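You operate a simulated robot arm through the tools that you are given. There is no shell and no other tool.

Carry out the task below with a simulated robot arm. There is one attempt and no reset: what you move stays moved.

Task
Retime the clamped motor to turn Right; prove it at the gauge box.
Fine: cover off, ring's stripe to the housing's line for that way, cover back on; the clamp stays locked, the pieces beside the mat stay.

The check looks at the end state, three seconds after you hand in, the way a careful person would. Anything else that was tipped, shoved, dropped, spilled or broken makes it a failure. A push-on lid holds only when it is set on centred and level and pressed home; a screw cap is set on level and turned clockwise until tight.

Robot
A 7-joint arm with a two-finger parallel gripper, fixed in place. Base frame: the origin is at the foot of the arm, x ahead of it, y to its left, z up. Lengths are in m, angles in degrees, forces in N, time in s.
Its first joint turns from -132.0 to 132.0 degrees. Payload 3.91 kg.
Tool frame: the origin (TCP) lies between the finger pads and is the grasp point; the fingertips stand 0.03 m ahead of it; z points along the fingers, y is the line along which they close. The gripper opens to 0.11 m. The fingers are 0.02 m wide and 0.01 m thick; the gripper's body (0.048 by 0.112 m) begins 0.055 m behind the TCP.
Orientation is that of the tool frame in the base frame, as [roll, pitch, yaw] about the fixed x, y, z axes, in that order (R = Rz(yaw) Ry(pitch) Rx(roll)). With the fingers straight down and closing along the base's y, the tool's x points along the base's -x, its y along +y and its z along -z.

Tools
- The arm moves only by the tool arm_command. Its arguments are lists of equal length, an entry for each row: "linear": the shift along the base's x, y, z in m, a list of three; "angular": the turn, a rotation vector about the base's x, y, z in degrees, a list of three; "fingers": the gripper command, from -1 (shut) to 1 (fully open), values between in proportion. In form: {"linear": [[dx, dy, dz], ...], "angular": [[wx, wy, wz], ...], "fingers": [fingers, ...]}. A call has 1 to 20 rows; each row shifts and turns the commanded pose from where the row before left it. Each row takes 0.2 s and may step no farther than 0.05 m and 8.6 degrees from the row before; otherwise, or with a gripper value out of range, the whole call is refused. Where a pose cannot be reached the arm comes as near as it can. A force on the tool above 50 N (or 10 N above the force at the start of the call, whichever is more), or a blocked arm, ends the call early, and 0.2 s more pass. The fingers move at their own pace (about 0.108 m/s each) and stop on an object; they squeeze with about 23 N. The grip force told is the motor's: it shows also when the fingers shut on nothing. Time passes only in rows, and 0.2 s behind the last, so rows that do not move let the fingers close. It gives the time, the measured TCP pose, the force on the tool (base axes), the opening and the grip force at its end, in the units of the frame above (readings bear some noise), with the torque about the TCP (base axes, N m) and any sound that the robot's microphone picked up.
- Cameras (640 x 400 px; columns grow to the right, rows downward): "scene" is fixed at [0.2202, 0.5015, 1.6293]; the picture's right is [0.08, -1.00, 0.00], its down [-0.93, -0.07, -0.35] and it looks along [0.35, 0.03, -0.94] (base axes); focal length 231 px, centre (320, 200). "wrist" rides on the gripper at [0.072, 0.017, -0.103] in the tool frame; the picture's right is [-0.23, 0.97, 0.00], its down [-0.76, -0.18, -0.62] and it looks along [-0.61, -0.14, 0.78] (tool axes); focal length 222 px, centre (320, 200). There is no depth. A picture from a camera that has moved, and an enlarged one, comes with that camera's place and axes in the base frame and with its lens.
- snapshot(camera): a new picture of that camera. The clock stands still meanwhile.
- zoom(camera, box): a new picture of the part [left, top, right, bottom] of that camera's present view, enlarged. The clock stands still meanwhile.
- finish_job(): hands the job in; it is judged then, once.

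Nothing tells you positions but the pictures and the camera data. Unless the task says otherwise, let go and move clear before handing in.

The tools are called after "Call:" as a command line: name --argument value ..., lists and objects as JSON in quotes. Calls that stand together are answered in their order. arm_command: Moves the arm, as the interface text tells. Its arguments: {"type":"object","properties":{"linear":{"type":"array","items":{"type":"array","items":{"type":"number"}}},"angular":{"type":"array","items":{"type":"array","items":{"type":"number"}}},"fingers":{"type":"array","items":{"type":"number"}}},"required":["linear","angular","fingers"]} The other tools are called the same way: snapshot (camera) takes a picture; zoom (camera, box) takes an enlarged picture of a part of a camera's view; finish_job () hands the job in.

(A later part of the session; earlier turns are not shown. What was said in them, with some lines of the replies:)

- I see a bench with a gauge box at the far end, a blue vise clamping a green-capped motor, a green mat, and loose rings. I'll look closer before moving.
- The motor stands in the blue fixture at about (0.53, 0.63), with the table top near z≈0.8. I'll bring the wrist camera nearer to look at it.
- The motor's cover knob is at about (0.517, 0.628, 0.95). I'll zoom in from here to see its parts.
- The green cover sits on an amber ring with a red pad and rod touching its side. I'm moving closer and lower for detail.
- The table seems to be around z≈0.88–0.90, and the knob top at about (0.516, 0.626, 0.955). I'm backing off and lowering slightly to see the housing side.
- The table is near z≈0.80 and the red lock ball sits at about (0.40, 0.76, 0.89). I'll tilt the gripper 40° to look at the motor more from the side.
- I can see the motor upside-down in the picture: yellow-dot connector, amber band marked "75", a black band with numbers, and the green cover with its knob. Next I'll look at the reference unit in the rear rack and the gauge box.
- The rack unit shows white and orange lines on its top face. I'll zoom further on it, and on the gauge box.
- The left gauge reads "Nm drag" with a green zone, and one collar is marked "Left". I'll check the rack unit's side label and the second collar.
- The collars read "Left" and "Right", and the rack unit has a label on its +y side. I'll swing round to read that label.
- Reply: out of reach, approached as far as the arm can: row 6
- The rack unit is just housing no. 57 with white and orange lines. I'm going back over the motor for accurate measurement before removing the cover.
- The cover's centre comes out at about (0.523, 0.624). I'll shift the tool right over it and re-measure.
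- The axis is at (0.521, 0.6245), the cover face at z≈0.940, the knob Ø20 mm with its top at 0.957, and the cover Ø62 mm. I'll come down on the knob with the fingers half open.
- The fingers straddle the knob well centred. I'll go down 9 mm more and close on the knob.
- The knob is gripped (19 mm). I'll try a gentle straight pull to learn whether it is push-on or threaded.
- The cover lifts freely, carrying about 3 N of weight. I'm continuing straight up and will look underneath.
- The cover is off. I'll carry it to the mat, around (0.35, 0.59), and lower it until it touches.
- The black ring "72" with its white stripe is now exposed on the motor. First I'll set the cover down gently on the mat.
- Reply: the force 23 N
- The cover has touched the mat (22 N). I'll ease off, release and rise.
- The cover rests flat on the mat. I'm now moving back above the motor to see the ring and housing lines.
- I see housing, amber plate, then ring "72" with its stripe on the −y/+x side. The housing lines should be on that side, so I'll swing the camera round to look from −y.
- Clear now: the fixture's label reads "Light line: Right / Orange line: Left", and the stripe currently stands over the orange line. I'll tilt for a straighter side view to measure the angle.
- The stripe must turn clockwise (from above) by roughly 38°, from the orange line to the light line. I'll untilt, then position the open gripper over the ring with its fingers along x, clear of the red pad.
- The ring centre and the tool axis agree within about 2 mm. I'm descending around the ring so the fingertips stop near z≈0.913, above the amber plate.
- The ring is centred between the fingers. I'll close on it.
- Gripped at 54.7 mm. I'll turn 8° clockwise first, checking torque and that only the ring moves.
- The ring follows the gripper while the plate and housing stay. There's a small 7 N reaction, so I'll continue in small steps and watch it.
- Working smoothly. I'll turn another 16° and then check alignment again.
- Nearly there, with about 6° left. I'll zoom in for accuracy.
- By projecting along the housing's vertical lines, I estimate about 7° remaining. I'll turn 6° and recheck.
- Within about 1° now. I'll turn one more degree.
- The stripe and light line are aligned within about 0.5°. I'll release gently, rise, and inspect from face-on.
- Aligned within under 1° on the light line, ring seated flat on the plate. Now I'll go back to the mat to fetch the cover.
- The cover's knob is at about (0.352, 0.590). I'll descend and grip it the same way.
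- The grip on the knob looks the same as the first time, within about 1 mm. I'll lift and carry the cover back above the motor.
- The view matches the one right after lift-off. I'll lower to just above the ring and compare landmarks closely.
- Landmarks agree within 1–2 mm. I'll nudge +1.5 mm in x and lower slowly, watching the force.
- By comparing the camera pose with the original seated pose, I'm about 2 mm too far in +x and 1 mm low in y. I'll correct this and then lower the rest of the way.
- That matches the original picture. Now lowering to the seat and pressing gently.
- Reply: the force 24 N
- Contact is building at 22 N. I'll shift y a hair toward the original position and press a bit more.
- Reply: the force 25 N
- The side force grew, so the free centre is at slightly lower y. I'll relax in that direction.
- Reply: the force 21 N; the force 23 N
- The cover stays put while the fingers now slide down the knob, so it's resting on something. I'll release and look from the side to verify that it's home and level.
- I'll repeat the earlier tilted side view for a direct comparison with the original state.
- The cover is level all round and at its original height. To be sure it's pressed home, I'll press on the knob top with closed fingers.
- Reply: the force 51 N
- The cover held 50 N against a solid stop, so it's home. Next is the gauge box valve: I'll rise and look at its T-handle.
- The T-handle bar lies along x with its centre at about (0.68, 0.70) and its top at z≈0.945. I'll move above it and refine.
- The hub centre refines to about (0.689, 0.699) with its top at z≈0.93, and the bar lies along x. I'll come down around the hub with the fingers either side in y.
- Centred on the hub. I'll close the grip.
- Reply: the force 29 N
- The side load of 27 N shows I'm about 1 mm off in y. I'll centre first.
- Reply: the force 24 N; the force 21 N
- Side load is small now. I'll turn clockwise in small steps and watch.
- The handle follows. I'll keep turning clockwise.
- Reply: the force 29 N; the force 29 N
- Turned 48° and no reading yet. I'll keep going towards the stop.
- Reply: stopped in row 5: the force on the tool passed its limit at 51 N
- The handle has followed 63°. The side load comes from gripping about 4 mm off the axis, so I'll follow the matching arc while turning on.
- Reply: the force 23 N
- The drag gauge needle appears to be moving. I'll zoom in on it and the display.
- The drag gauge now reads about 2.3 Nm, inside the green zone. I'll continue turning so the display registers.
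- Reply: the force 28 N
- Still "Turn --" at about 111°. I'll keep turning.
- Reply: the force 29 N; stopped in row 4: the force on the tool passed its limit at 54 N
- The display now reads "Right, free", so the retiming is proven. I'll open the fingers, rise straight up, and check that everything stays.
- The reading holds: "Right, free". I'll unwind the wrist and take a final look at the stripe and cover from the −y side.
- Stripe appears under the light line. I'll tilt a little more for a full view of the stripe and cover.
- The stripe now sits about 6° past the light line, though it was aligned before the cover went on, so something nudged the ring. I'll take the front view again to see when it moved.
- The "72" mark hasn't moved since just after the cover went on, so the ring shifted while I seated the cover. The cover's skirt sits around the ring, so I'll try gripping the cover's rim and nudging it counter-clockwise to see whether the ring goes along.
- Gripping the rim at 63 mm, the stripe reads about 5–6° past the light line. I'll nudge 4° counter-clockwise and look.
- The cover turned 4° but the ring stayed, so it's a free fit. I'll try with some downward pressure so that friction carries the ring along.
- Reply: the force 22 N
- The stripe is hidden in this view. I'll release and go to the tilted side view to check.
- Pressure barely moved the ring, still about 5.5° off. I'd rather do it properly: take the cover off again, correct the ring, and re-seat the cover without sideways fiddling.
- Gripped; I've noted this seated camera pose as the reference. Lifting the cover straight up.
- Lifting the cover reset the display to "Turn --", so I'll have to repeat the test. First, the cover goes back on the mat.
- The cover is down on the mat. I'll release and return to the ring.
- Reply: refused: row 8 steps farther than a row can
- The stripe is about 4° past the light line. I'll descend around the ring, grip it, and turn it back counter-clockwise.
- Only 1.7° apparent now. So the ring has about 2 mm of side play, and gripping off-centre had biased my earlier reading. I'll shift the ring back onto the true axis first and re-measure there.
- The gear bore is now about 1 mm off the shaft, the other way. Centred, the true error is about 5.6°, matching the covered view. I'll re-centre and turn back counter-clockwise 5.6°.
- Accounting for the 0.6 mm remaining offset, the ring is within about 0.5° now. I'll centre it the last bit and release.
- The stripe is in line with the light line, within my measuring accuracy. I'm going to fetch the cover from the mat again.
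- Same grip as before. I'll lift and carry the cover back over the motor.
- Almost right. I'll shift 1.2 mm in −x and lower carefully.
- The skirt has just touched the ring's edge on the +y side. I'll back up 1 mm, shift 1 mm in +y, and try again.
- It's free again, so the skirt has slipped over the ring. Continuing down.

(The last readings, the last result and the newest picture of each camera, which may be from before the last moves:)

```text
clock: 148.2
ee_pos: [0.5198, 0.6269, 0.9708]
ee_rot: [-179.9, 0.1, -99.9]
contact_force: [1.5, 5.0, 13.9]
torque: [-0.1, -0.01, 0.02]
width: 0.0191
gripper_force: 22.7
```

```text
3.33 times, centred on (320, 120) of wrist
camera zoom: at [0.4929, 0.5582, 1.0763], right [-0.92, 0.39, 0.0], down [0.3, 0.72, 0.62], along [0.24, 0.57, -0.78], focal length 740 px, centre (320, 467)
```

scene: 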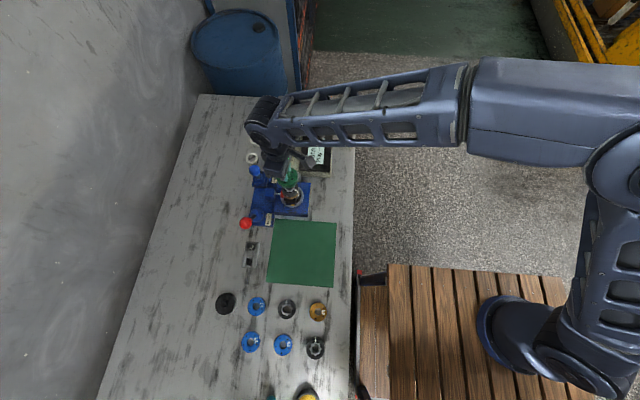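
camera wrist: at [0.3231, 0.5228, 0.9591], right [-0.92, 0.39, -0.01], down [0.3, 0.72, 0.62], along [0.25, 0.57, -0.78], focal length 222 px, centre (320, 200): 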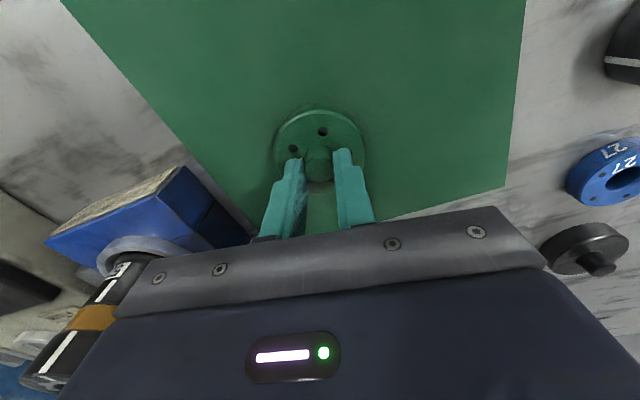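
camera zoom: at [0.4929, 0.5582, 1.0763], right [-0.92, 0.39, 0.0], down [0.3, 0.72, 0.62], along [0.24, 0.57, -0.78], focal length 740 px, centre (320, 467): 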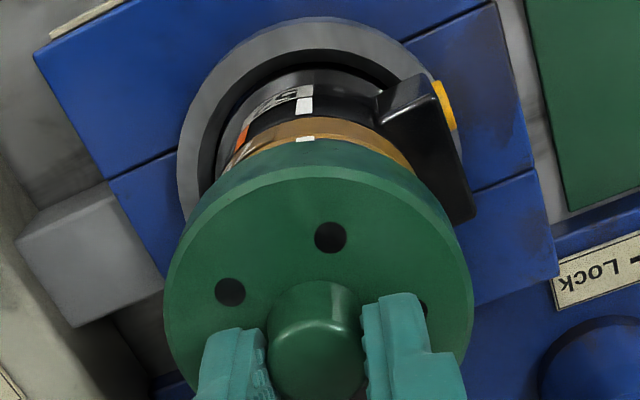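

It's seated, with 14 N at the same height as before. I'll check the stripe here before releasing.

Call:
zoom --camera "wrist" --box '[295, 70, 335, 110]'

Call:
arm_command --linear '[[0, 0, 0.0005], [0, 0, 0], [0, 0, 0], [0, 0, 0], [0, 0, 0.02], [0, 0, 0.03], [0, -0.03, 0.03], [-0.012, -0.04, 0.0], [-0.02, -0.033, -0.02], [-0.02, -0.015, -0.03], [0, 0, -0.03], [0, 0, -0.01], [0, 0, 0]]' --angular '[[0, 0, 0], [0, 0, 0], [0, 0, 0], [0, 0, 0], [0, 0, 0], [0, 0, 0], [0, 0, 0], [0, 0, 0], [7.39, -1.3, 0], [7.39, -1.3, 0], [7.39, -1.3, 0], [7.39, -1.3, 0], [0, 0, 0]]' --fingers '[-0.8, -0.5, -0.3, -0.1, -0.1, 0.3, 0.8, 1, 1, 1, 1, 1, 1]'

Call:
zoom --camera "wrist" --box '[270, 120, 370, 220]'

Call:
zoom --camera "wrist" --box '[285, 145, 335, 195]'

```text
10.00 times, centred on (315, 90) of wrist
camera zoom: at [0.4929, 0.5582, 1.0763], right [-0.92, 0.39, 0.0], down [0.3, 0.72, 0.62], along [0.24, 0.57, -0.78], focal length 2221 px, centre (370, 1300)
```

zoom: 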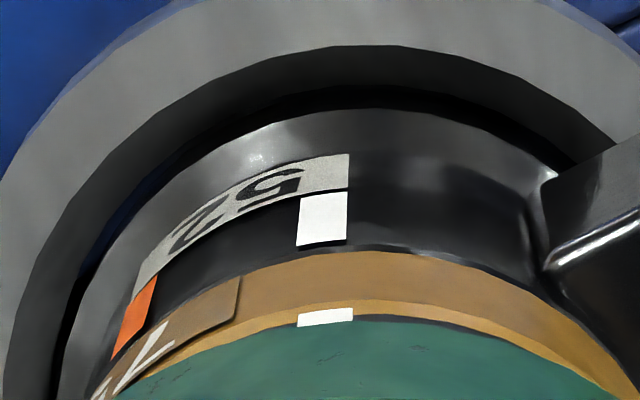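

```text
clock: 151.0
ee_pos: [0.4672, 0.5071, 0.9636]
ee_rot: [-179.9, 30.0, -99.8]
contact_force: [0.5, -0.1, -0.7]
torque: [-0.01, 0.01, 0.01]
width: 0.1098
gripper_force: 0.0
```

```text
4.00 times, centred on (320, 170) of wrist
camera zoom: at [0.4326, 0.3965, 1.0168], right [-0.93, 0.36, 0.11], down [0.23, 0.31, 0.92], along [0.3, 0.88, -0.37], focal length 888 px, centre (320, 320)
```

zoom: 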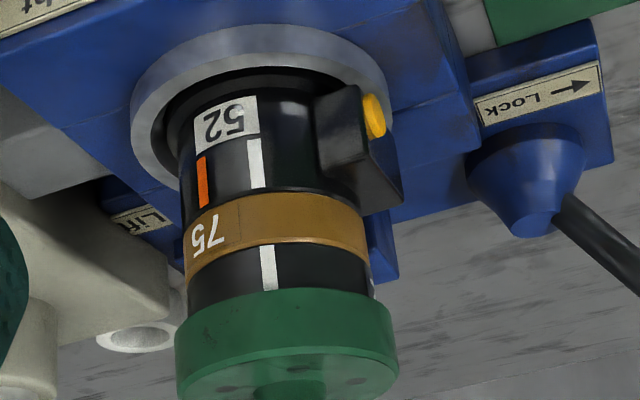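

```text
8.00 times, centred on (310, 170) of wrist
camera zoom: at [0.4326, 0.3965, 1.0168], right [-0.93, 0.36, 0.11], down [0.23, 0.31, 0.92], along [0.3, 0.88, -0.37], focal length 1777 px, centre (400, 440)
```

zoom: 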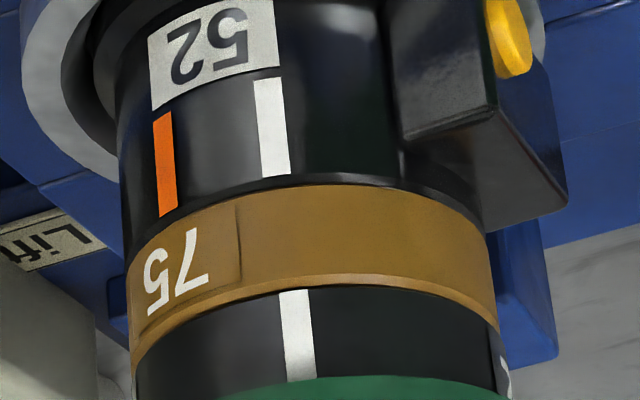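

The stripe is now within about 2° of the light line with the cover on. I'll press the cover home once more with closed fingers.

Call:
arm_command --linear '[[0, -0.005, 0.03], [0, 0, 0.03], [0, 0, 0.03], [0.01, 0.02, 0.01], [0.015, 0.035, 0], [0.015, 0.035, 0], [0.0143, 0.0325, 0], [0, 0, -0.03], [0, 0, -0.02], [0, 0, 0]]' --angular '[[-7.39, 1.3, 0], [-7.39, 1.3, 0], [-7.39, 1.3, 0], [-7.39, 1.3, 0], [0, 0, 0], [0, 0, 0], [0, 0, 0], [0, 0, 0], [0, 0, 0], [0, 0, 0]]' --fingers '[1, 1, 1, 0, -0.5, -1, -1, -1, -1, -1]'

Call:
zoom --camera "wrist" --box '[240, 60, 400, 180]'

```text
clock: 153.2
ee_pos: [0.5223, 0.627, 1.0108]
ee_rot: [-179.9, -0.2, -100.0]
contact_force: [-0.5, -0.3, -1.1]
torque: [0.01, -0.02, -0.04]
width: 0.0001
gripper_force: 23.1
```

```text
3.33 times, centred on (320, 120) of wrist
camera zoom: at [0.4944, 0.5582, 1.1154], right [-0.92, 0.39, 0.0], down [0.31, 0.72, 0.62], along [0.24, 0.57, -0.78], focal length 740 px, centre (320, 467)
```

zoom: 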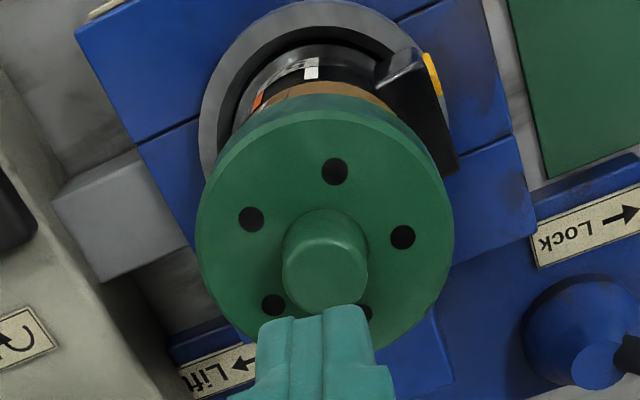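

Call:
arm_command --linear '[[-0.0022, -0.0018, -0.012], [0, 0, -0.008], [0, 0, -0.004], [0, 0, -0.002], [0, 0, -0.001], [0, 0, 0]]' --angular '[[0, 0, 0], [0, 0, 0], [0, 0, 0], [0, 0, 0], [0, 0, 0], [0, 0, 0]]' --fingers '[-1, -1, -1, -1, -1, -1]'

```text
clock: 154.6
ee_pos: [0.5196, 0.6241, 0.985]
ee_rot: [180.0, -0.1, -99.9]
contact_force: [0.2, -0.3, -0.1]
torque: [0.02, -0.01, 0.01]
width: 0.0002
gripper_force: 22.8
```

Call:
arm_command --linear '[[0, 0, -0.001], [0, 0, -0.001], [0, 0, -0.001], [0, 0, 0]]' --angular '[[0, 0, 0], [0, 0, 0], [0, 0, 0], [0, 0, 0]]' --fingers '[-1, -1, -1, -1]'

```text
clock: 155.6
ee_pos: [0.5203, 0.6254, 0.9845]
ee_rot: [179.9, 0.1, -99.9]
contact_force: [-1.3, -6.8, 19.9]
torque: [-0.22, 0.08, 0.02]
width: 0.0
gripper_force: 22.7
```

Call:
arm_command --linear '[[0, 0, -0.0007], [0, 0, -0.0006], [0, 0, 0]]' --angular '[[0, 0, 0], [0, 0, 0], [0, 0, 0]]' --fingers '[-1, -1, -1]'

```text
clock: 156.5
ee_pos: [0.5207, 0.6254, 0.9839]
ee_rot: [-179.9, 0.2, -99.8]
contact_force: [0.0, -0.3, 9.5]
torque: [-0.07, 0.03, -0.02]
width: 0.0
gripper_force: 22.6
stopped in row 3: the force on the tool passed its limit at 51 N (the readings are from after the stop); the commanded pose is now the measured one
```

The cover was pressed home again to 51 N. Now to the valve: its bar rests about 39° off the x-axis, so I'll approach with the yaw set square to it.

Call:
arm_command --linear '[[0, 0, 0.01], [0, 0, 0.03], [0, 0, 0.04], [0.03, 0.012, 0], [0.03, 0.012, 0], [0.03, 0.012, 0], [0.03, 0.012, 0], [0.03, 0.012, 0], [0.01, 0.01, -0.02], [0, 0, 0]]' --angular '[[0, 0, 0], [0, 0, 0], [0, 0, -6], [0, 0, -7], [0, 0, -7], [0, 0, -7], [0, 0, -7], [0, 0, -7], [0, 0, 0], [0, 0, 0]]' --fingers '[-1, -1, 0, 0.1, 0.1, 0.1, 0.1, 0.1, 0.1, 0.1]'

Call:
snapshot --camera "wrist"

Call:
zoom --camera "wrist" --box '[240, 60, 400, 180]'

```text
clock: 158.7
ee_pos: [0.6809, 0.6935, 1.0426]
ee_rot: [-179.8, 0.1, -140.9]
contact_force: [0.2, 0.8, -0.3]
torque: [0.03, 0.01, 0.01]
width: 0.0609
gripper_force: 0.1
```

```text
taken
camera wrist: at [0.6146, 0.6599, 1.1467], right [-0.44, 0.9, 0.0], down [0.7, 0.34, 0.63], along [0.56, 0.27, -0.78], focal length 222 px, centre (320, 200)
```

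wrist: 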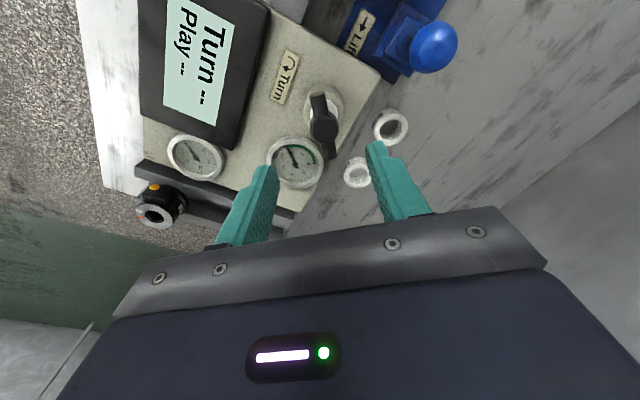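

```text
3.33 times, centred on (320, 120) of wrist
camera zoom: at [0.6146, 0.6599, 1.1467], right [-0.44, 0.9, 0.0], down [0.7, 0.34, 0.63], along [0.56, 0.27, -0.78], focal length 740 px, centre (320, 467)
```

zoom: 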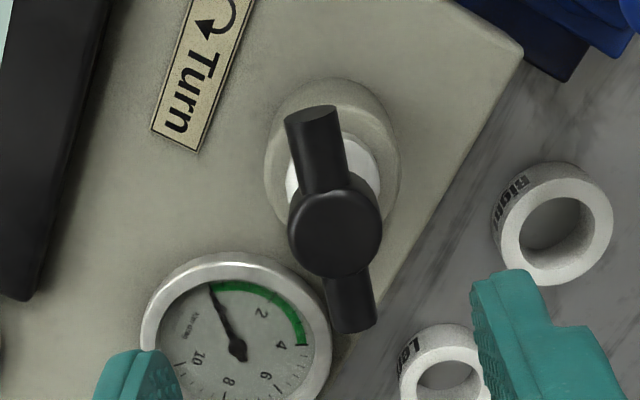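

The display shows "Turn --", waiting. The hub centre resolves to (0.685, 0.6995) with its top at z≈0.94. I'll descend centred on it.

Call:
arm_command --linear '[[0.004, 0.0075, 0], [0, 0, -0.03], [0, 0, -0.03], [0, 0, -0.02], [0, 0, -0.01], [0, 0, 0], [0, 0, 0]]' --angular '[[0, 0, 0], [0, 0, 0], [0, 0, 0], [0, 0, 0], [0, 0, 0], [0, 0, 0], [0, 0, 0]]' --fingers '[0.1, 0.1, 0.1, 0.1, 0.1, 0.1, 0.1]'

Call:
zoom --camera "wrist" --box '[240, 90, 400, 210]'

```text
clock: 160.3
ee_pos: [0.6845, 0.7015, 0.9532]
ee_rot: [-179.9, 0.1, -140.9]
contact_force: [-0.1, 0.6, -0.2]
torque: [0.02, 0.02, 0.03]
width: 0.0605
gripper_force: 0.0
```

```text
3.33 times, centred on (320, 150) of wrist
camera zoom: at [0.6186, 0.6684, 1.0571], right [-0.44, 0.9, 0.0], down [0.7, 0.34, 0.63], along [0.56, 0.27, -0.78], focal length 740 px, centre (320, 367)
```

zoom: 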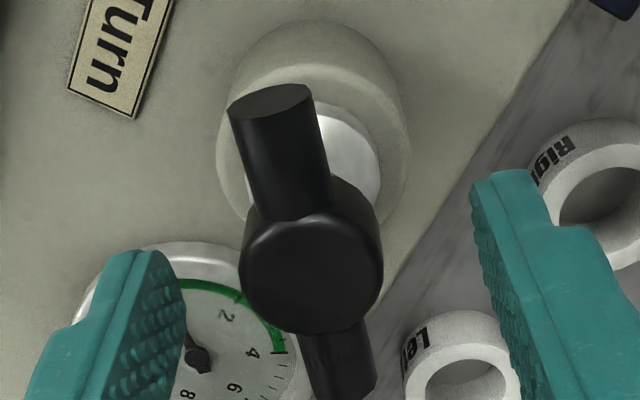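

Call:
arm_command --linear '[[-0.0012, -0.0022, 0], [0, 0, -0.005], [0, 0, -0.002], [0, 0, 0], [0, 0, 0], [0, 0, 0], [0, 0, 0]]' --angular '[[0, 0, 0], [0, 0, 0], [0, 0, 0], [0, 0, 0], [0, 0, 0], [0, 0, 0], [0, 0, 0]]' --fingers '[0.1, 0.1, 0.1, -0.2, -0.4, -1, -1]'

Call:
zoom --camera "wrist" --box '[240, 90, 400, 210]'

```text
clock: 161.9
ee_pos: [0.6844, 0.6994, 0.9465]
ee_rot: [-179.8, 0.1, -140.9]
contact_force: [4.5, -12.0, 0.2]
torque: [-0.29, 0.16, -0.03]
width: 0.0275
gripper_force: 45.2
```

```text
3.33 times, centred on (320, 150) of wrist
camera zoom: at [0.6188, 0.6668, 1.05], right [-0.44, 0.9, 0.0], down [0.7, 0.34, 0.63], along [0.56, 0.27, -0.78], focal length 740 px, centre (320, 367)
```

zoom: 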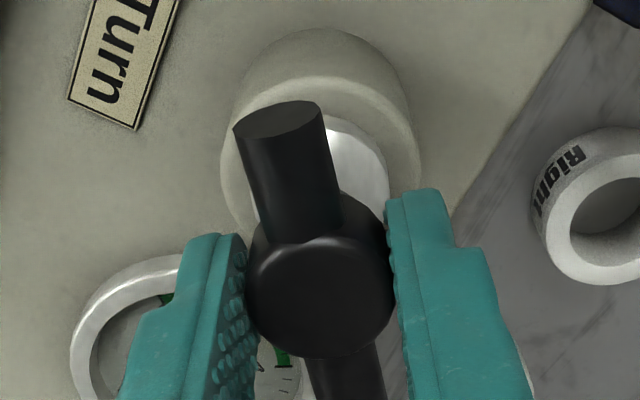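

Good grip with low side load. I'll turn clockwise in batches.

Call:
arm_command --linear '[[0.0002, -0.0004, 0], [0, 0, 0], [0, 0, 0], [0, 0, 0], [0, 0, 0], [0, 0, 0], [0, 0, 0]]' --angular '[[0, 0, -4], [0, 0, -4], [0, 0, -4], [0, 0, -4], [0, 0, -4], [0, 0, -4], [0, 0, 0]]' --fingers '[-1, -1, -1, -1, -1, -1, -1]'

```text
clock: 163.5
ee_pos: [0.6841, 0.7, 0.946]
ee_rot: [-179.9, 0.1, -164.9]
contact_force: [15.4, -10.7, -11.1]
torque: [0.23, -1.07, -0.08]
width: 0.0278
gripper_force: 44.6
```

Call:
arm_command --linear '[[0.0004, -0.0003, 0], [0, 0, 0], [0, 0, 0], [0, 0, 0], [0, 0, 0], [0, 0, 0]]' --angular '[[0, 0, -4], [0, 0, -4], [0, 0, -4], [0, 0, -4], [0, 0, -4], [0, 0, 0]]' --fingers '[-1, -1, -1, -1, -1, -1]'

Call:
zoom --camera "scene" --box '[240, 110, 340, 210]'

```text
clock: 164.9
ee_pos: [0.6863, 0.7007, 0.9476]
ee_rot: [-179.8, 0.2, 175.1]
contact_force: [11.0, -24.1, -0.9]
torque: [-0.37, 0.12, 0.28]
width: 0.0269
gripper_force: 45.2
```

```text
4.00 times, centred on (290, 160) of scene
camera zoom: at [0.2202, 0.5015, 1.6293], right [0.08, -1.0, 0.0], down [-0.93, -0.07, -0.35], along [0.35, 0.03, -0.94], focal length 925 px, centre (440, 360)
```

zoom: 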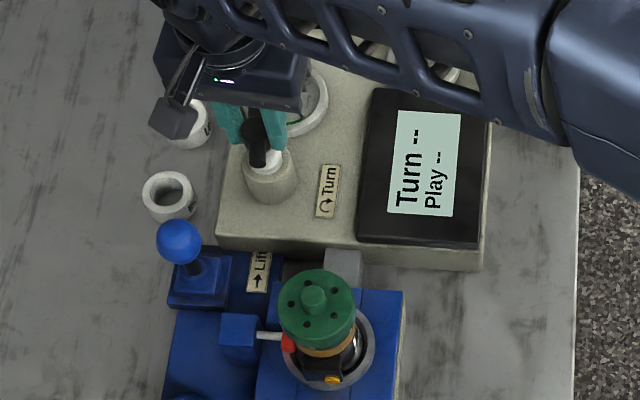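

Call:
zoom --camera "wrist" --box '[240, 90, 400, 210]'

```text
3.33 times, centred on (320, 150) of wrist
camera zoom: at [0.6159, 0.7228, 1.0503], right [0.31, 0.95, 0.0], down [0.74, -0.24, 0.63], along [0.59, -0.19, -0.78], focal length 740 px, centre (320, 367)
```

zoom: 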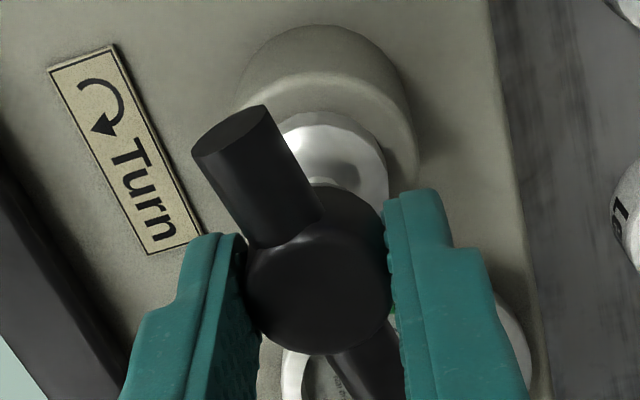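

The handle lags the gripper by about 15°, so it's slipping a bit. The finger edges will catch the bar soon, so I'll continue carefully.

Call:
arm_command --linear '[[0.0003, -0.0006, 0], [0, 0, 0], [0, 0, 0], [0, 0, 0], [0, 0, 0], [0, 0, 0]]' --angular '[[0, 0, 0], [0, 0, -4], [0, 0, -4], [0, 0, -4], [0, 0, -4], [0, 0, 0]]' --fingers '[-1, -1, -1, -1, -1, -1]'

Call:
zoom --camera "wrist" --box '[240, 90, 400, 210]'

Call:
snapshot --camera "wrist"

```text
clock: 166.3
ee_pos: [0.6842, 0.7014, 0.9448]
ee_rot: [-179.9, 0.1, 159.1]
contact_force: [9.3, -6.5, 7.2]
torque: [-0.18, 0.01, 1.99]
width: 0.0301
gripper_force: 45.6
```

```text
3.33 times, centred on (320, 150) of wrist
camera zoom: at [0.6235, 0.7411, 1.0504], right [0.56, 0.83, 0.0], down [0.65, -0.44, 0.62], along [0.52, -0.35, -0.78], focal length 740 px, centre (320, 367)
```

zoom: 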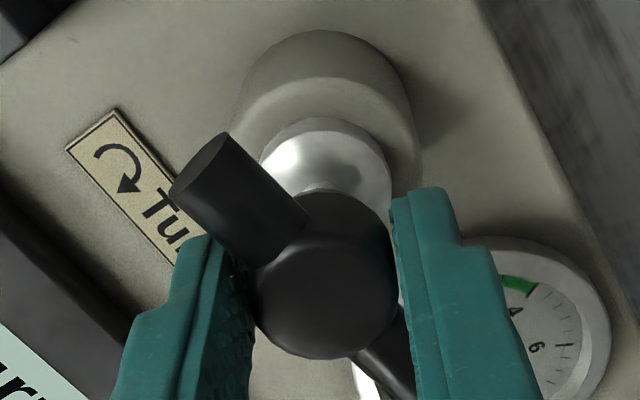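

```text
taken
camera wrist: at [0.6235, 0.7411, 1.0504], right [0.56, 0.83, 0.0], down [0.65, -0.44, 0.62], along [0.52, -0.35, -0.78], focal length 222 px, centre (320, 200)
```

wrist: 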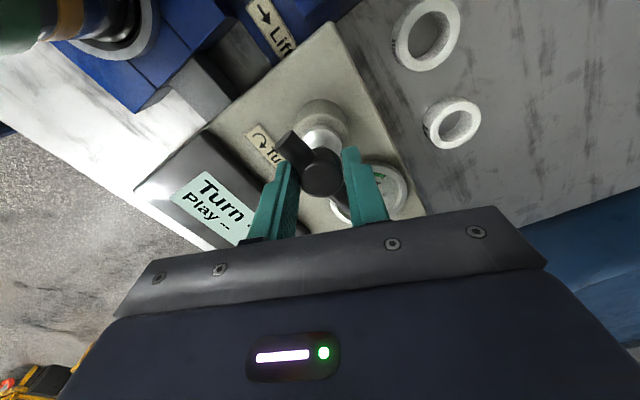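

The handle has reached its end stop (2 Nm reaction, total about 170° from the start). So I must wind it back to the start and turn it again. I'll unload, open, and re-grip square to the bar.

Call:
arm_command --linear '[[0, 0, 0], [0, 0, 0], [0, 0, 0], [0, 0, 0], [0, 0, 0], [0, 0, 0], [0, 0, 0], [0, 0, 0], [0, 0, 0], [0, 0, 0]]' --angular '[[0, 0, 4], [0, 0, 4], [0, 0, 4], [0, 0, 0], [0, 0, 0], [0, 0, 5], [0, 0, 5], [0, 0, 5], [0, 0, 4], [0, 0, 0]]' --fingers '[-1, -1, -1, -0.2, 0.1, 0.1, 0.1, 0.1, 0.1, 0.1]'

Call:
zoom --camera "wrist" --box '[240, 90, 400, 210]'

```text
clock: 168.5
ee_pos: [0.6844, 0.7002, 0.9459]
ee_rot: [-180.0, 0.0, -169.7]
contact_force: [0.0, 0.1, -0.4]
torque: [0.0, 0.0, 0.01]
width: 0.0607
gripper_force: 0.1
```

```text
3.33 times, centred on (320, 150) of wrist
camera zoom: at [0.6108, 0.7034, 1.0498], right [0.05, 1.0, 0.0], down [0.78, -0.04, 0.63], along [0.62, -0.03, -0.78], focal length 740 px, centre (320, 367)
```

zoom: 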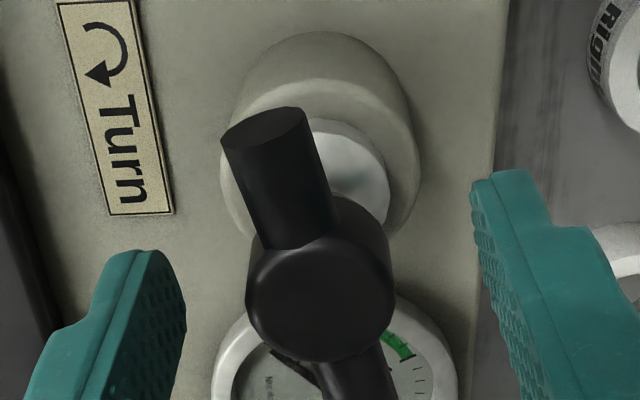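

Well centred and square. I'll close and wind the handle back counter-clockwise.

Call:
arm_command --linear '[[0, 0, 0], [0, 0, 0], [0, 0, 0], [0, 0, 0], [0, 0, 0], [0, 0, 0], [0, 0, 0], [0, 0, 0], [0, 0, 0], [0, 0, 0]]' --angular '[[0, 0, 0], [0, 0, 0], [0, 0, 0], [0, 0, 4], [0, 0, 4], [0, 0, 4], [0, 0, 4], [0, 0, 4], [0, 0, 4], [0, 0, 0]]' --fingers '[-0.2, -0.5, -1, -1, -1, -1, -1, -1, -1, -1]'

Call:
zoom --camera "wrist" --box '[240, 90, 400, 210]'

```text
clock: 170.7
ee_pos: [0.6841, 0.701, 0.9454]
ee_rot: [-179.9, 0.0, -146.0]
contact_force: [1.8, -19.1, 4.4]
torque: [-0.68, 0.68, -0.04]
width: 0.0276
gripper_force: 44.9
```

```text
3.33 times, centred on (320, 150) of wrist
camera zoom: at [0.6158, 0.6725, 1.0499], right [-0.36, 0.93, 0.0], down [0.73, 0.28, 0.62], along [0.58, 0.22, -0.78], focal length 740 px, centre (320, 367)
```

zoom: 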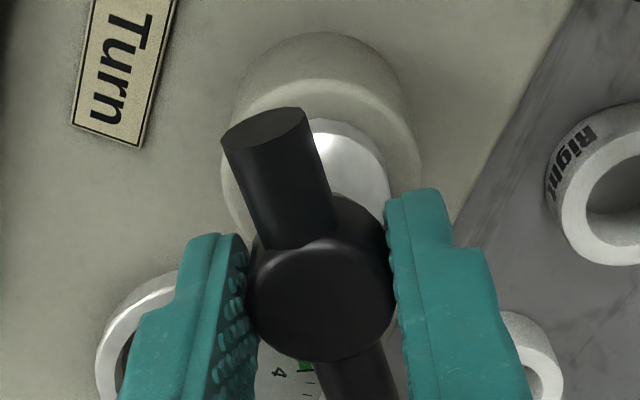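

The handle follows. I'll keep winding back.

Call:
arm_command --linear '[[0, -0.0006, 0], [0, 0, 0], [0, 0, 0], [0, 0, 0], [0, 0, 0], [0, 0, 0], [0, 0, 0]]' --angular '[[0, 0, 4], [0, 0, 4], [0, 0, 4], [0, 0, 4], [0, 0, 4], [0, 0, 4], [0, 0, 0]]' --fingers '[-1, -1, -1, -1, -1, -1, -1]'

```text
clock: 172.3
ee_pos: [0.6836, 0.6992, 0.9456]
ee_rot: [-180.0, 0.3, -121.8]
contact_force: [0.8, -4.0, 3.2]
torque: [-0.13, 0.06, 0.0]
width: 0.0277
gripper_force: 44.8
```

Call:
arm_command --linear '[[0, 0, 0], [0, 0, 0], [0, 0, 0], [0, 0, 0], [0, 0, 0], [0, 0, 0], [0, 0, 0], [0, 0, 0], [0, 0, 0], [0, 0, 0]]' --angular '[[0, 0, 4], [0, 0, 4], [0, 0, 4], [0, 0, 4], [0, 0, 4], [0, 0, 4], [0, 0, 4], [0, 0, 4], [0, 0, 4], [0, 0, 0]]' --fingers '[-1, -1, -1, -1, -1, -1, -1, -1, -1, -1]'

Call:
zoom --camera "wrist" --box '[240, 90, 400, 210]'

Call:
snapshot --camera "wrist"

```text
clock: 174.5
ee_pos: [0.685, 0.6997, 0.946]
ee_rot: [-179.9, 0.1, -85.8]
contact_force: [27.3, 25.6, 6.8]
torque: [1.44, -0.25, -0.07]
width: 0.0275
gripper_force: 45.1
```

```text
3.33 times, centred on (320, 150) of wrist
camera zoom: at [0.6745, 0.6246, 1.0496], right [-0.99, 0.16, 0.0], down [0.12, 0.77, 0.63], along [0.1, 0.62, -0.78], focal length 740 px, centre (320, 367)
```

zoom: 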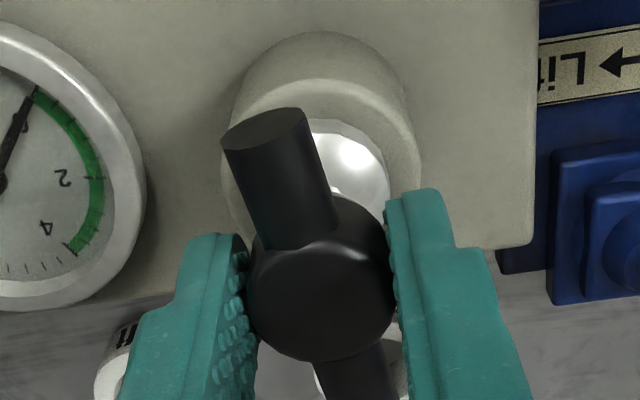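

```text
taken
camera wrist: at [0.6745, 0.6246, 1.0496], right [-0.99, 0.16, 0.0], down [0.12, 0.77, 0.63], along [0.1, 0.62, -0.78], focal length 222 px, centre (320, 200)
```

wrist: 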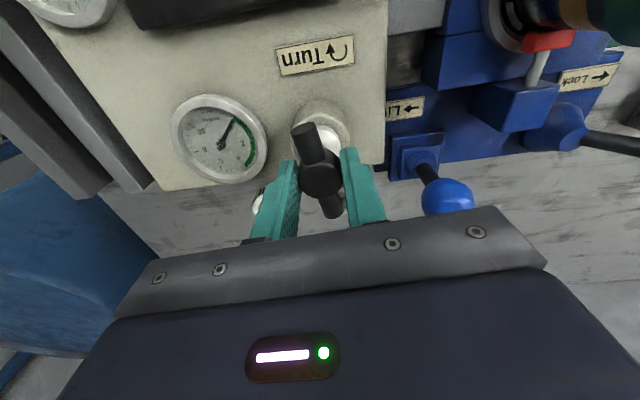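

The handle has come back 84°. I'll keep going while the wrist allows.

Call:
arm_command --linear '[[0.0006, 0.0006, 0], [0, 0, 0], [0, 0, 0], [0, 0, 0], [0, 0, 0], [0, 0, 0]]' --angular '[[0, 0, 0], [0, 0, 4], [0, 0, 4], [0, 0, 4], [0, 0, 4], [0, 0, 0]]' --fingers '[-1, -1, -1, -1, -1, -1]'

```text
clock: 175.9
ee_pos: [0.6857, 0.6993, 0.9446]
ee_rot: [-180.0, 0.1, -69.8]
contact_force: [9.0, -6.2, 15.8]
torque: [-1.03, -0.34, 0.03]
width: 0.0279
gripper_force: 44.9
```

Call:
arm_command --linear '[[0, 0, 0.0003], [0, 0, 0], [0, 0, 0], [0, 0, 0], [0, 0, 0], [0, 0, 0], [0, 0, 0]]' --angular '[[0, 0, 4], [0, 0, 4], [0, 0, 4], [0, 0, 4], [0, 0, 4], [0, 0, 4], [0, 0, 0]]' --fingers '[-1, -1, -1, -1, -1, -1, -1]'

Call:
snapshot --camera "scene"

```text
clock: 177.5
ee_pos: [0.6851, 0.6983, 0.9467]
ee_rot: [179.9, 0.1, -45.8]
contact_force: [11.6, -9.7, -11.2]
torque: [-0.49, -0.73, 0.0]
width: 0.0276
gripper_force: 44.9
```

```text
taken
```

scene: 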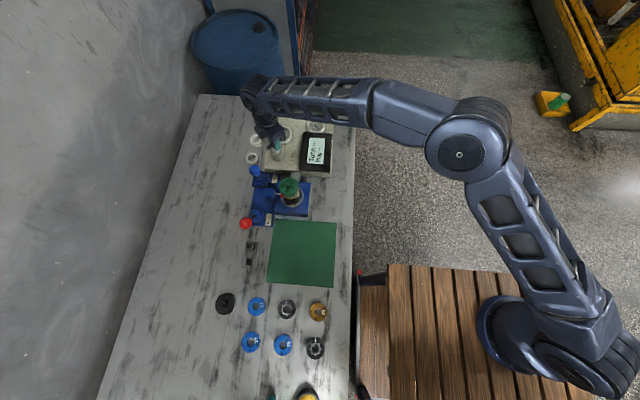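

Call:
arm_command --linear '[[0.0002, -0.0002, -0.0003], [0, 0, 0], [0, 0, 0], [0, 0, 0], [0, 0, 0], [0, 0, 0], [0, 0, 0]]' --angular '[[0, 0, 4], [0, 0, 4], [0, 0, 4], [0, 0, 4], [0, 0, 4], [0, 0, 4], [0, 0, 0]]' --fingers '[-1, -1, -1, -1, -1, -1, -1]'

Call:
zoom --camera "wrist" --box '[240, 90, 400, 210]'

```text
clock: 179.1
ee_pos: [0.6859, 0.699, 0.9454]
ee_rot: [-179.9, 0.2, -21.8]
contact_force: [5.4, 0.8, -15.9]
torque: [0.04, -0.29, -0.01]
width: 0.0278
gripper_force: 44.8
```

```text
3.33 times, centred on (320, 150) of wrist
camera zoom: at [0.7485, 0.6563, 1.0497], right [-0.57, -0.82, 0.0], down [-0.64, 0.45, 0.63], along [-0.51, 0.36, -0.78], focal length 740 px, centre (320, 367)
```

zoom: 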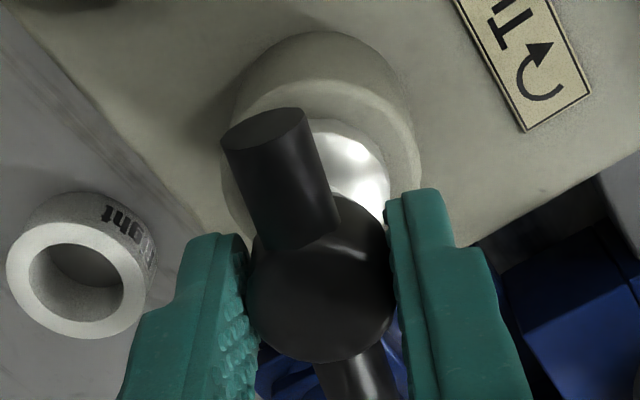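

Call:
arm_command --linear '[[0, 0, 0.0004], [0, 0, 0], [0, 0, 0], [0, 0, 0], [0, 0, 0], [0, 0, 0]]' --angular '[[0, 0, 4], [0, 0, 4], [0, 0, 4], [0, 0, 4], [0, 0, 2], [0, 0, 0]]' --fingers '[-1, -1, -1, -1, -1, -1]'

Call:
zoom --camera "wrist" --box '[240, 90, 400, 210]'

Call:
zoom --camera "scene" --box '[240, 110, 340, 210]'

```text
clock: 180.5
ee_pos: [0.6864, 0.7004, 0.9464]
ee_rot: [-180.0, 0.3, -3.9]
contact_force: [5.8, 9.4, -12.5]
torque: [0.11, 0.16, -0.63]
width: 0.0277
gripper_force: 44.9
```

```text
3.33 times, centred on (320, 150) of wrist
camera zoom: at [0.7588, 0.6775, 1.0497], right [-0.29, -0.96, 0.0], down [-0.75, 0.23, 0.63], along [-0.6, 0.18, -0.78], focal length 740 px, centre (320, 367)
```

zoom: 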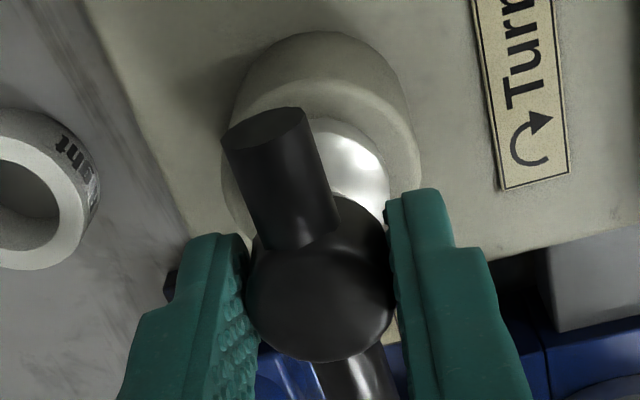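

```text
4.00 times, centred on (290, 160) of scene
camera zoom: at [0.2202, 0.5015, 1.6293], right [0.08, -1.0, 0.0], down [-0.93, -0.07, -0.35], along [0.35, 0.03, -0.94], focal length 925 px, centre (440, 360)
```

zoom: 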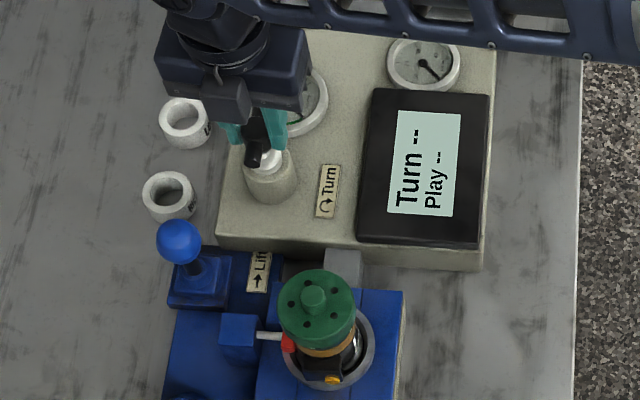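

The handle is back at its start stop. Now the clockwise test turn, in the same grip.

Call:
arm_command --linear '[[0, 0, 0], [0, 0, 0], [0, 0, 0], [0, 0, 0], [0, 0, 0], [0, 0, 0], [0, 0, 0], [0, 0, 0], [0, 0, 0], [0, 0, 0]]' --angular '[[0, 0, -4], [0, 0, -4], [0, 0, -4], [0, 0, -4], [0, 0, -4], [0, 0, -4], [0, 0, -4], [0, 0, -4], [0, 0, -4], [0, 0, 0]]' --fingers '[-1, -1, -1, -1, -1, -1, -1, -1, -1, -1]'

Call:
zoom --camera "wrist" --box '[240, 90, 400, 210]'

```text
clock: 182.7
ee_pos: [0.6866, 0.6989, 0.9457]
ee_rot: [-179.8, 0.1, -39.9]
contact_force: [19.7, 21.3, -14.7]
torque: [-0.15, -0.92, -0.02]
width: 0.0275
gripper_force: 45.0
```

```text
3.33 times, centred on (320, 150) of wrist
camera zoom: at [0.7318, 0.639, 1.0498], right [-0.8, -0.6, 0.0], down [-0.47, 0.62, 0.63], along [-0.38, 0.5, -0.78], focal length 740 px, centre (320, 367)
```

zoom: 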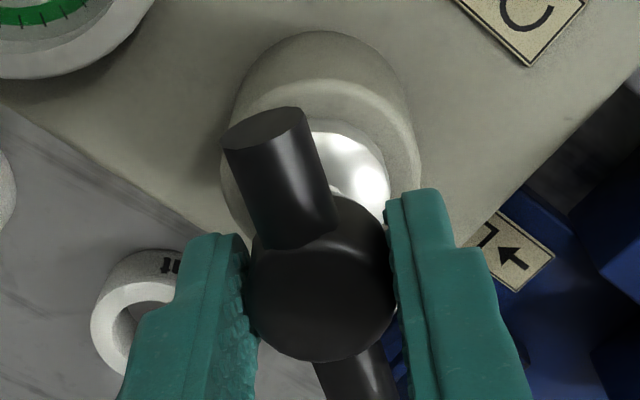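

Call:
arm_command --linear '[[0.0005, 0.0006, 0.0003], [0, 0, 0], [0, 0, 0], [0, 0, 0], [0, 0, 0], [0, 0, 0], [0, 0, 0], [0, 0, 0], [0, 0, 0], [0, 0, 0]]' --angular '[[0, 0, -4], [0, 0, -4], [0, 0, -4], [0, 0, -4], [0, 0, -4], [0, 0, -4], [0, 0, -4], [0, 0, -4], [0, 0, -4], [0, 0, 0]]' --fingers '[-1, -1, -1, -1, -1, -1, -1, -1, -1, -1]'

Call:
zoom --camera "scene" --box '[240, 110, 340, 210]'

```text
clock: 184.9
ee_pos: [0.6851, 0.6981, 0.946]
ee_rot: [179.9, 0.1, -76.0]
contact_force: [-19.9, -34.7, 2.9]
torque: [-1.59, 0.29, 0.03]
width: 0.0275
gripper_force: 44.8
```

```text
4.00 times, centred on (290, 160) of scene
camera zoom: at [0.2202, 0.5015, 1.6293], right [0.08, -1.0, 0.0], down [-0.93, -0.07, -0.35], along [0.35, 0.03, -0.94], focal length 925 px, centre (440, 360)
```

zoom: 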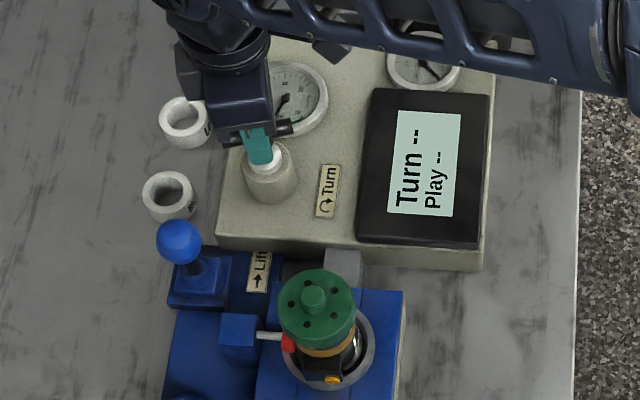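

Call:
arm_command --linear '[[-0.0005, -0.001, 0], [0, 0, 0], [0, 0, 0], [0, 0, 0], [0, 0, 0], [0, 0, 0], [0, 0, 0], [0, 0, 0]]' --angular '[[0, 0, 0], [0, 0, -4], [0, 0, -4], [0, 0, -4], [0, 0, -4], [0, 0, -4], [0, 0, -4], [0, 0, 0]]' --fingers '[-1, -1, -1, -1, -1, -1, -1, -1]'

Call:
zoom --camera "scene" --box '[240, 110, 340, 210]'

```text
clock: 186.7
ee_pos: [0.6854, 0.6993, 0.9456]
ee_rot: [-180.0, 0.1, -99.9]
contact_force: [-0.3, 1.4, -11.9]
torque: [0.94, -0.21, 0.01]
width: 0.0278
gripper_force: 45.1
```

```text
4.00 times, centred on (290, 160) of scene
camera zoom: at [0.2202, 0.5015, 1.6293], right [0.08, -1.0, 0.0], down [-0.93, -0.07, -0.35], along [0.35, 0.03, -0.94], focal length 925 px, centre (440, 360)
```

zoom: 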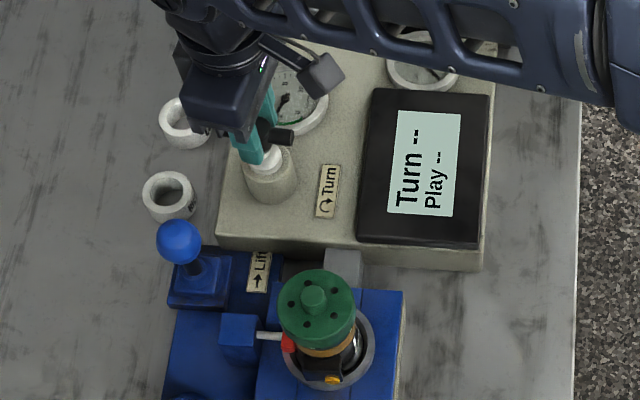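

Call:
arm_command --linear '[[0, 0, 0], [0, 0, 0], [0, 0, 0], [0, 0, 0], [0, 0, 0], [0, 0, 0], [0, 0, 0], [0, 0, 0]]' --angular '[[0, 0, -4], [0, 0, -4], [0, 0, -4], [0, 0, -4], [0, 0, -4], [0, 0, -4], [0, 0, -4], [0, 0, 0]]' --fingers '[-1, -1, -1, -1, -1, -1, -1, -1]'

Call:
zoom --camera "scene" --box '[240, 110, 340, 210]'

```text
clock: 188.5
ee_pos: [0.6843, 0.6994, 0.9462]
ee_rot: [180.0, 0.1, -127.8]
contact_force: [-9.6, 11.6, -16.2]
torque: [0.48, 0.26, -0.03]
width: 0.0277
gripper_force: 45.3
```

```text
4.00 times, centred on (290, 160) of scene
camera zoom: at [0.2202, 0.5015, 1.6293], right [0.08, -1.0, 0.0], down [-0.93, -0.07, -0.35], along [0.35, 0.03, -0.94], focal length 925 px, centre (440, 360)
```

zoom: 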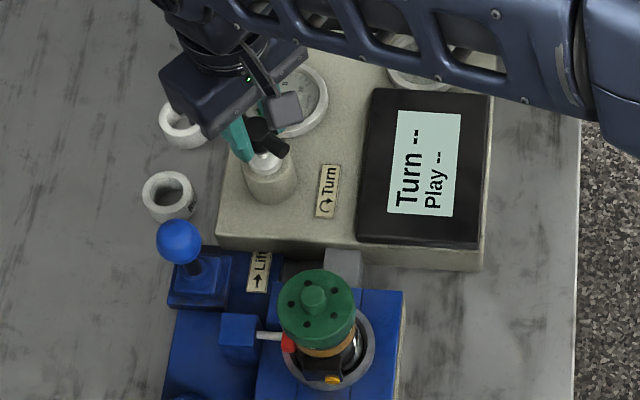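

About 124° turned. I'll turn the remaining portion.

Call:
arm_command --linear '[[-0.0002, 0.0003, 0.0003], [0, 0, 0], [0, 0, 0], [0, 0, 0], [0, 0, 0], [0, 0, 0]]' --angular '[[0, 0, -4], [0, 0, -4], [0, 0, -4], [0, 0, -4], [0, 0, -4], [0, 0, 0]]' --fingers '[-1, -1, -1, -1, -1, -1]'

Call:
zoom --camera "scene" --box '[240, 110, 340, 210]'

```text
clock: 189.9
ee_pos: [0.6834, 0.7008, 0.9459]
ee_rot: [-179.9, 0.0, -147.9]
contact_force: [-21.9, -2.2, -13.0]
torque: [-0.01, 0.39, 0.02]
width: 0.0275
gripper_force: 45.2
```

```text
4.00 times, centred on (290, 160) of scene
camera zoom: at [0.2202, 0.5015, 1.6293], right [0.08, -1.0, 0.0], down [-0.93, -0.07, -0.35], along [0.35, 0.03, -0.94], focal length 925 px, centre (440, 360)
```

zoom: 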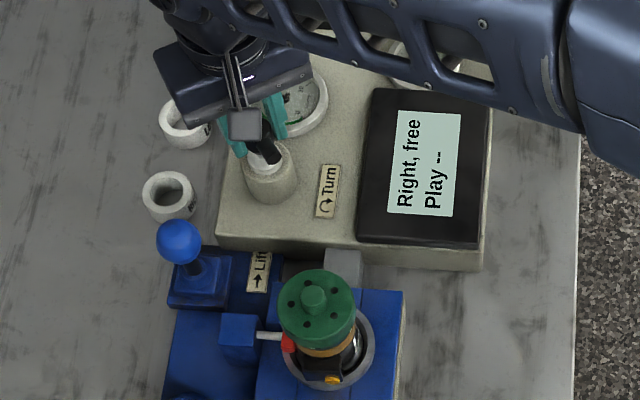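

"Right, free" again, with the ring properly set. I'll release, rise clear and make a last check.

Call:
arm_command --linear '[[0, 0, 0], [0, 0, 0], [0, 0, 0], [0, 0, 0.02], [0, 0, 0.03], [0, 0, 0.04], [0, 0, 0.03], [-0.03, -0.03, 0.02], [-0.03, -0.03, 0.02], [-0.03, -0.03, 0], [-0.03, -0.03, 0], [-0.03, -0.03, 0], [-0.02, -0.02, 0], [0, 0, 0]]' --angular '[[0, 0, 0], [0, 0, 0], [0, 0, 0], [0, 0, 0], [0, 0, 0], [0, 0, 0], [0, 0, 0], [0, 0, 6], [0, 0, 6], [0, 0, 6], [0, 0, 6], [0, 0, 6], [0, 0, 6], [0, 0, 6]]' --fingers '[-0.3, 0, 0.1, 0.1, 0.1, 0.1, 0.1, 0.5, 1, 1, 1, 1, 1, 1]'

Call:
snapshot --camera "scene"

Call:
snapshot --camera "wrist"

```text
clock: 192.9
ee_pos: [0.5146, 0.5308, 1.1062]
ee_rot: [180.0, 0.1, -105.9]
contact_force: [-0.7, 0.4, -0.5]
torque: [0.0, -0.02, -0.01]
width: 0.11
gripper_force: 0.0
```

```text
taken
```

scene: 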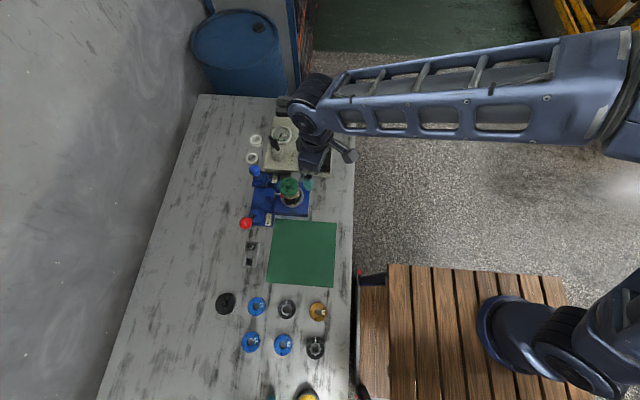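

```text
taken
camera wrist: at [0.4796, 0.4648, 1.2097], right [-0.88, 0.48, 0.0], down [0.38, 0.68, 0.62], along [0.3, 0.55, -0.78], focal length 222 px, centre (320, 200)
```

wrist: 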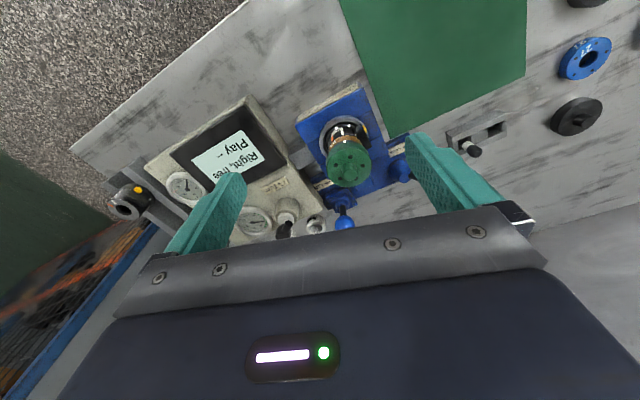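

Everything is in place and the reading holds. One last side look at the stripe and cover.

Call:
arm_command --linear '[[-0.01, -0.005, -0.03], [-0.01, -0.005, -0.03], [-0.012, -0.005, -0.03], [-0.012, -0.005, -0.03], [-0.003, -0.003, -0.024], [0, 0, 0]]' --angular '[[0, 0, 6], [7.39, -1.3, 0], [7.39, -1.3, 0], [7.39, -1.3, 0], [7.39, -1.3, 0], [0, 0, 0]]' --fingers '[1, 1, 1, 1, 1, 1]'

Call:
zoom --camera "wrist" --box '[270, 120, 370, 220]'

Call:
zoom --camera "wrist" --box '[285, 145, 335, 195]'

```text
clock: 194.3
ee_pos: [0.4676, 0.5066, 0.9615]
ee_rot: [-179.8, 30.2, -99.8]
contact_force: [0.7, -0.6, -0.5]
torque: [-0.02, -0.01, -0.02]
width: 0.1097
gripper_force: 0.1
```

```text
4.00 times, centred on (320, 170) of wrist
camera zoom: at [0.4342, 0.3956, 1.0165], right [-0.93, 0.36, 0.11], down [0.23, 0.31, 0.92], along [0.3, 0.88, -0.37], focal length 888 px, centre (320, 320)
```

zoom: 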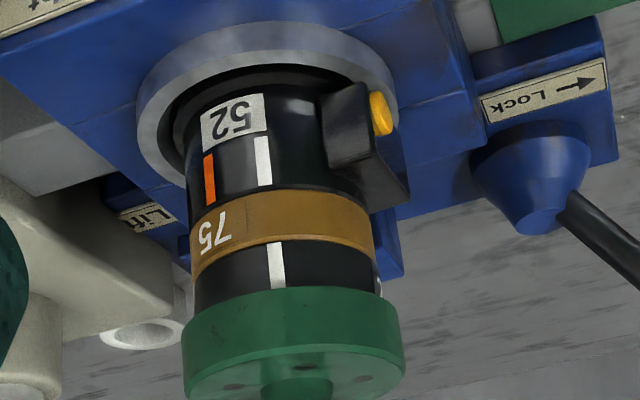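

```text
8.00 times, centred on (310, 170) of wrist
camera zoom: at [0.4342, 0.3956, 1.0165], right [-0.93, 0.36, 0.11], down [0.23, 0.31, 0.92], along [0.3, 0.88, -0.37], focal length 1777 px, centre (400, 440)
```

zoom: 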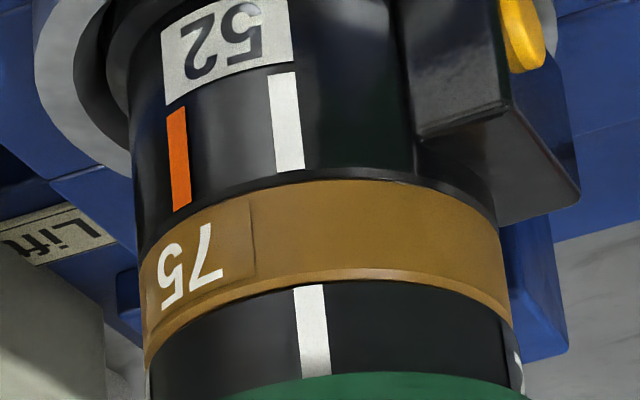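

The stripe stands on the light line (within about 2°), the cover is level and home, the clamp is locked and nothing else has moved. I'll withdraw upward and hand in.

Call:
arm_command --linear '[[0, -0.02, 0.03], [0, -0.02, 0.04], [0, -0.02, 0.04], [0, -0.02, 0.04], [0, -0.02, 0.03], [0, 0, 0], [0, 0, 0]]' --angular '[[-7.39, 1.3, 0], [-7.39, 1.3, 0], [-7.39, 1.3, 0], [-7.39, 1.3, 0], [0, 0, 0], [0, 0, 0], [0, 0, 0]]' --fingers '[1, 1, 1, 1, 1, 1, 1]'

Call:
zoom --camera "scene" --box '[200, 90, 360, 370]'

```text
clock: 195.9
ee_pos: [0.4631, 0.4063, 1.1428]
ee_rot: [-179.9, 0.1, -99.9]
contact_force: [0.7, 0.0, 0.1]
torque: [0.02, 0.03, 0.0]
width: 0.1102
gripper_force: 0.1
```

```text
1.43 times, centred on (280, 230) of scene
camera zoom: at [0.2202, 0.5015, 1.6293], right [0.08, -1.0, 0.0], down [-0.93, -0.07, -0.35], along [0.35, 0.03, -0.94], focal length 330 px, centre (377, 157)
```

zoom: 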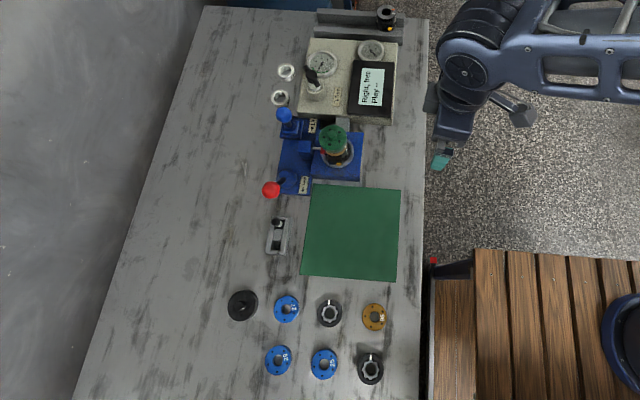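

The arm is clear, the display still shows "Right, free", the cover is on, the clamp is locked and the pieces beside the mat are untouched. Handing in.

Call:
finish_job

```text
The job is handed in.
```

The motor is retimed to turn Right, and the gauge box display reads "Right, free". I've handed the job in.

- **Ring:** the stripe now stands on the light line, which the fixture label gives as Right. It is within about 2° by my last side view.
- **Cover:** it is back on, level, and pressed home to about 50 N against a solid stop.
- **Redo:** after the first pass the stripe ended up about 6° past the line. I took the cover off again and corrected it. That cleared the first gauge reading, so I wound the Turn handle back and repeated the test.
- **Gauge box:** drag read about 2.3 Nm, in the green zone, during the first test. I did not read that gauge again on the repeat. The handle is left turned about 145° clockwise, and "Play" still shows "--" because I didn't run that check.
- **Everything else:** the clamp stayed locked, the pieces beside the mat were not touched, and the arm is clear.
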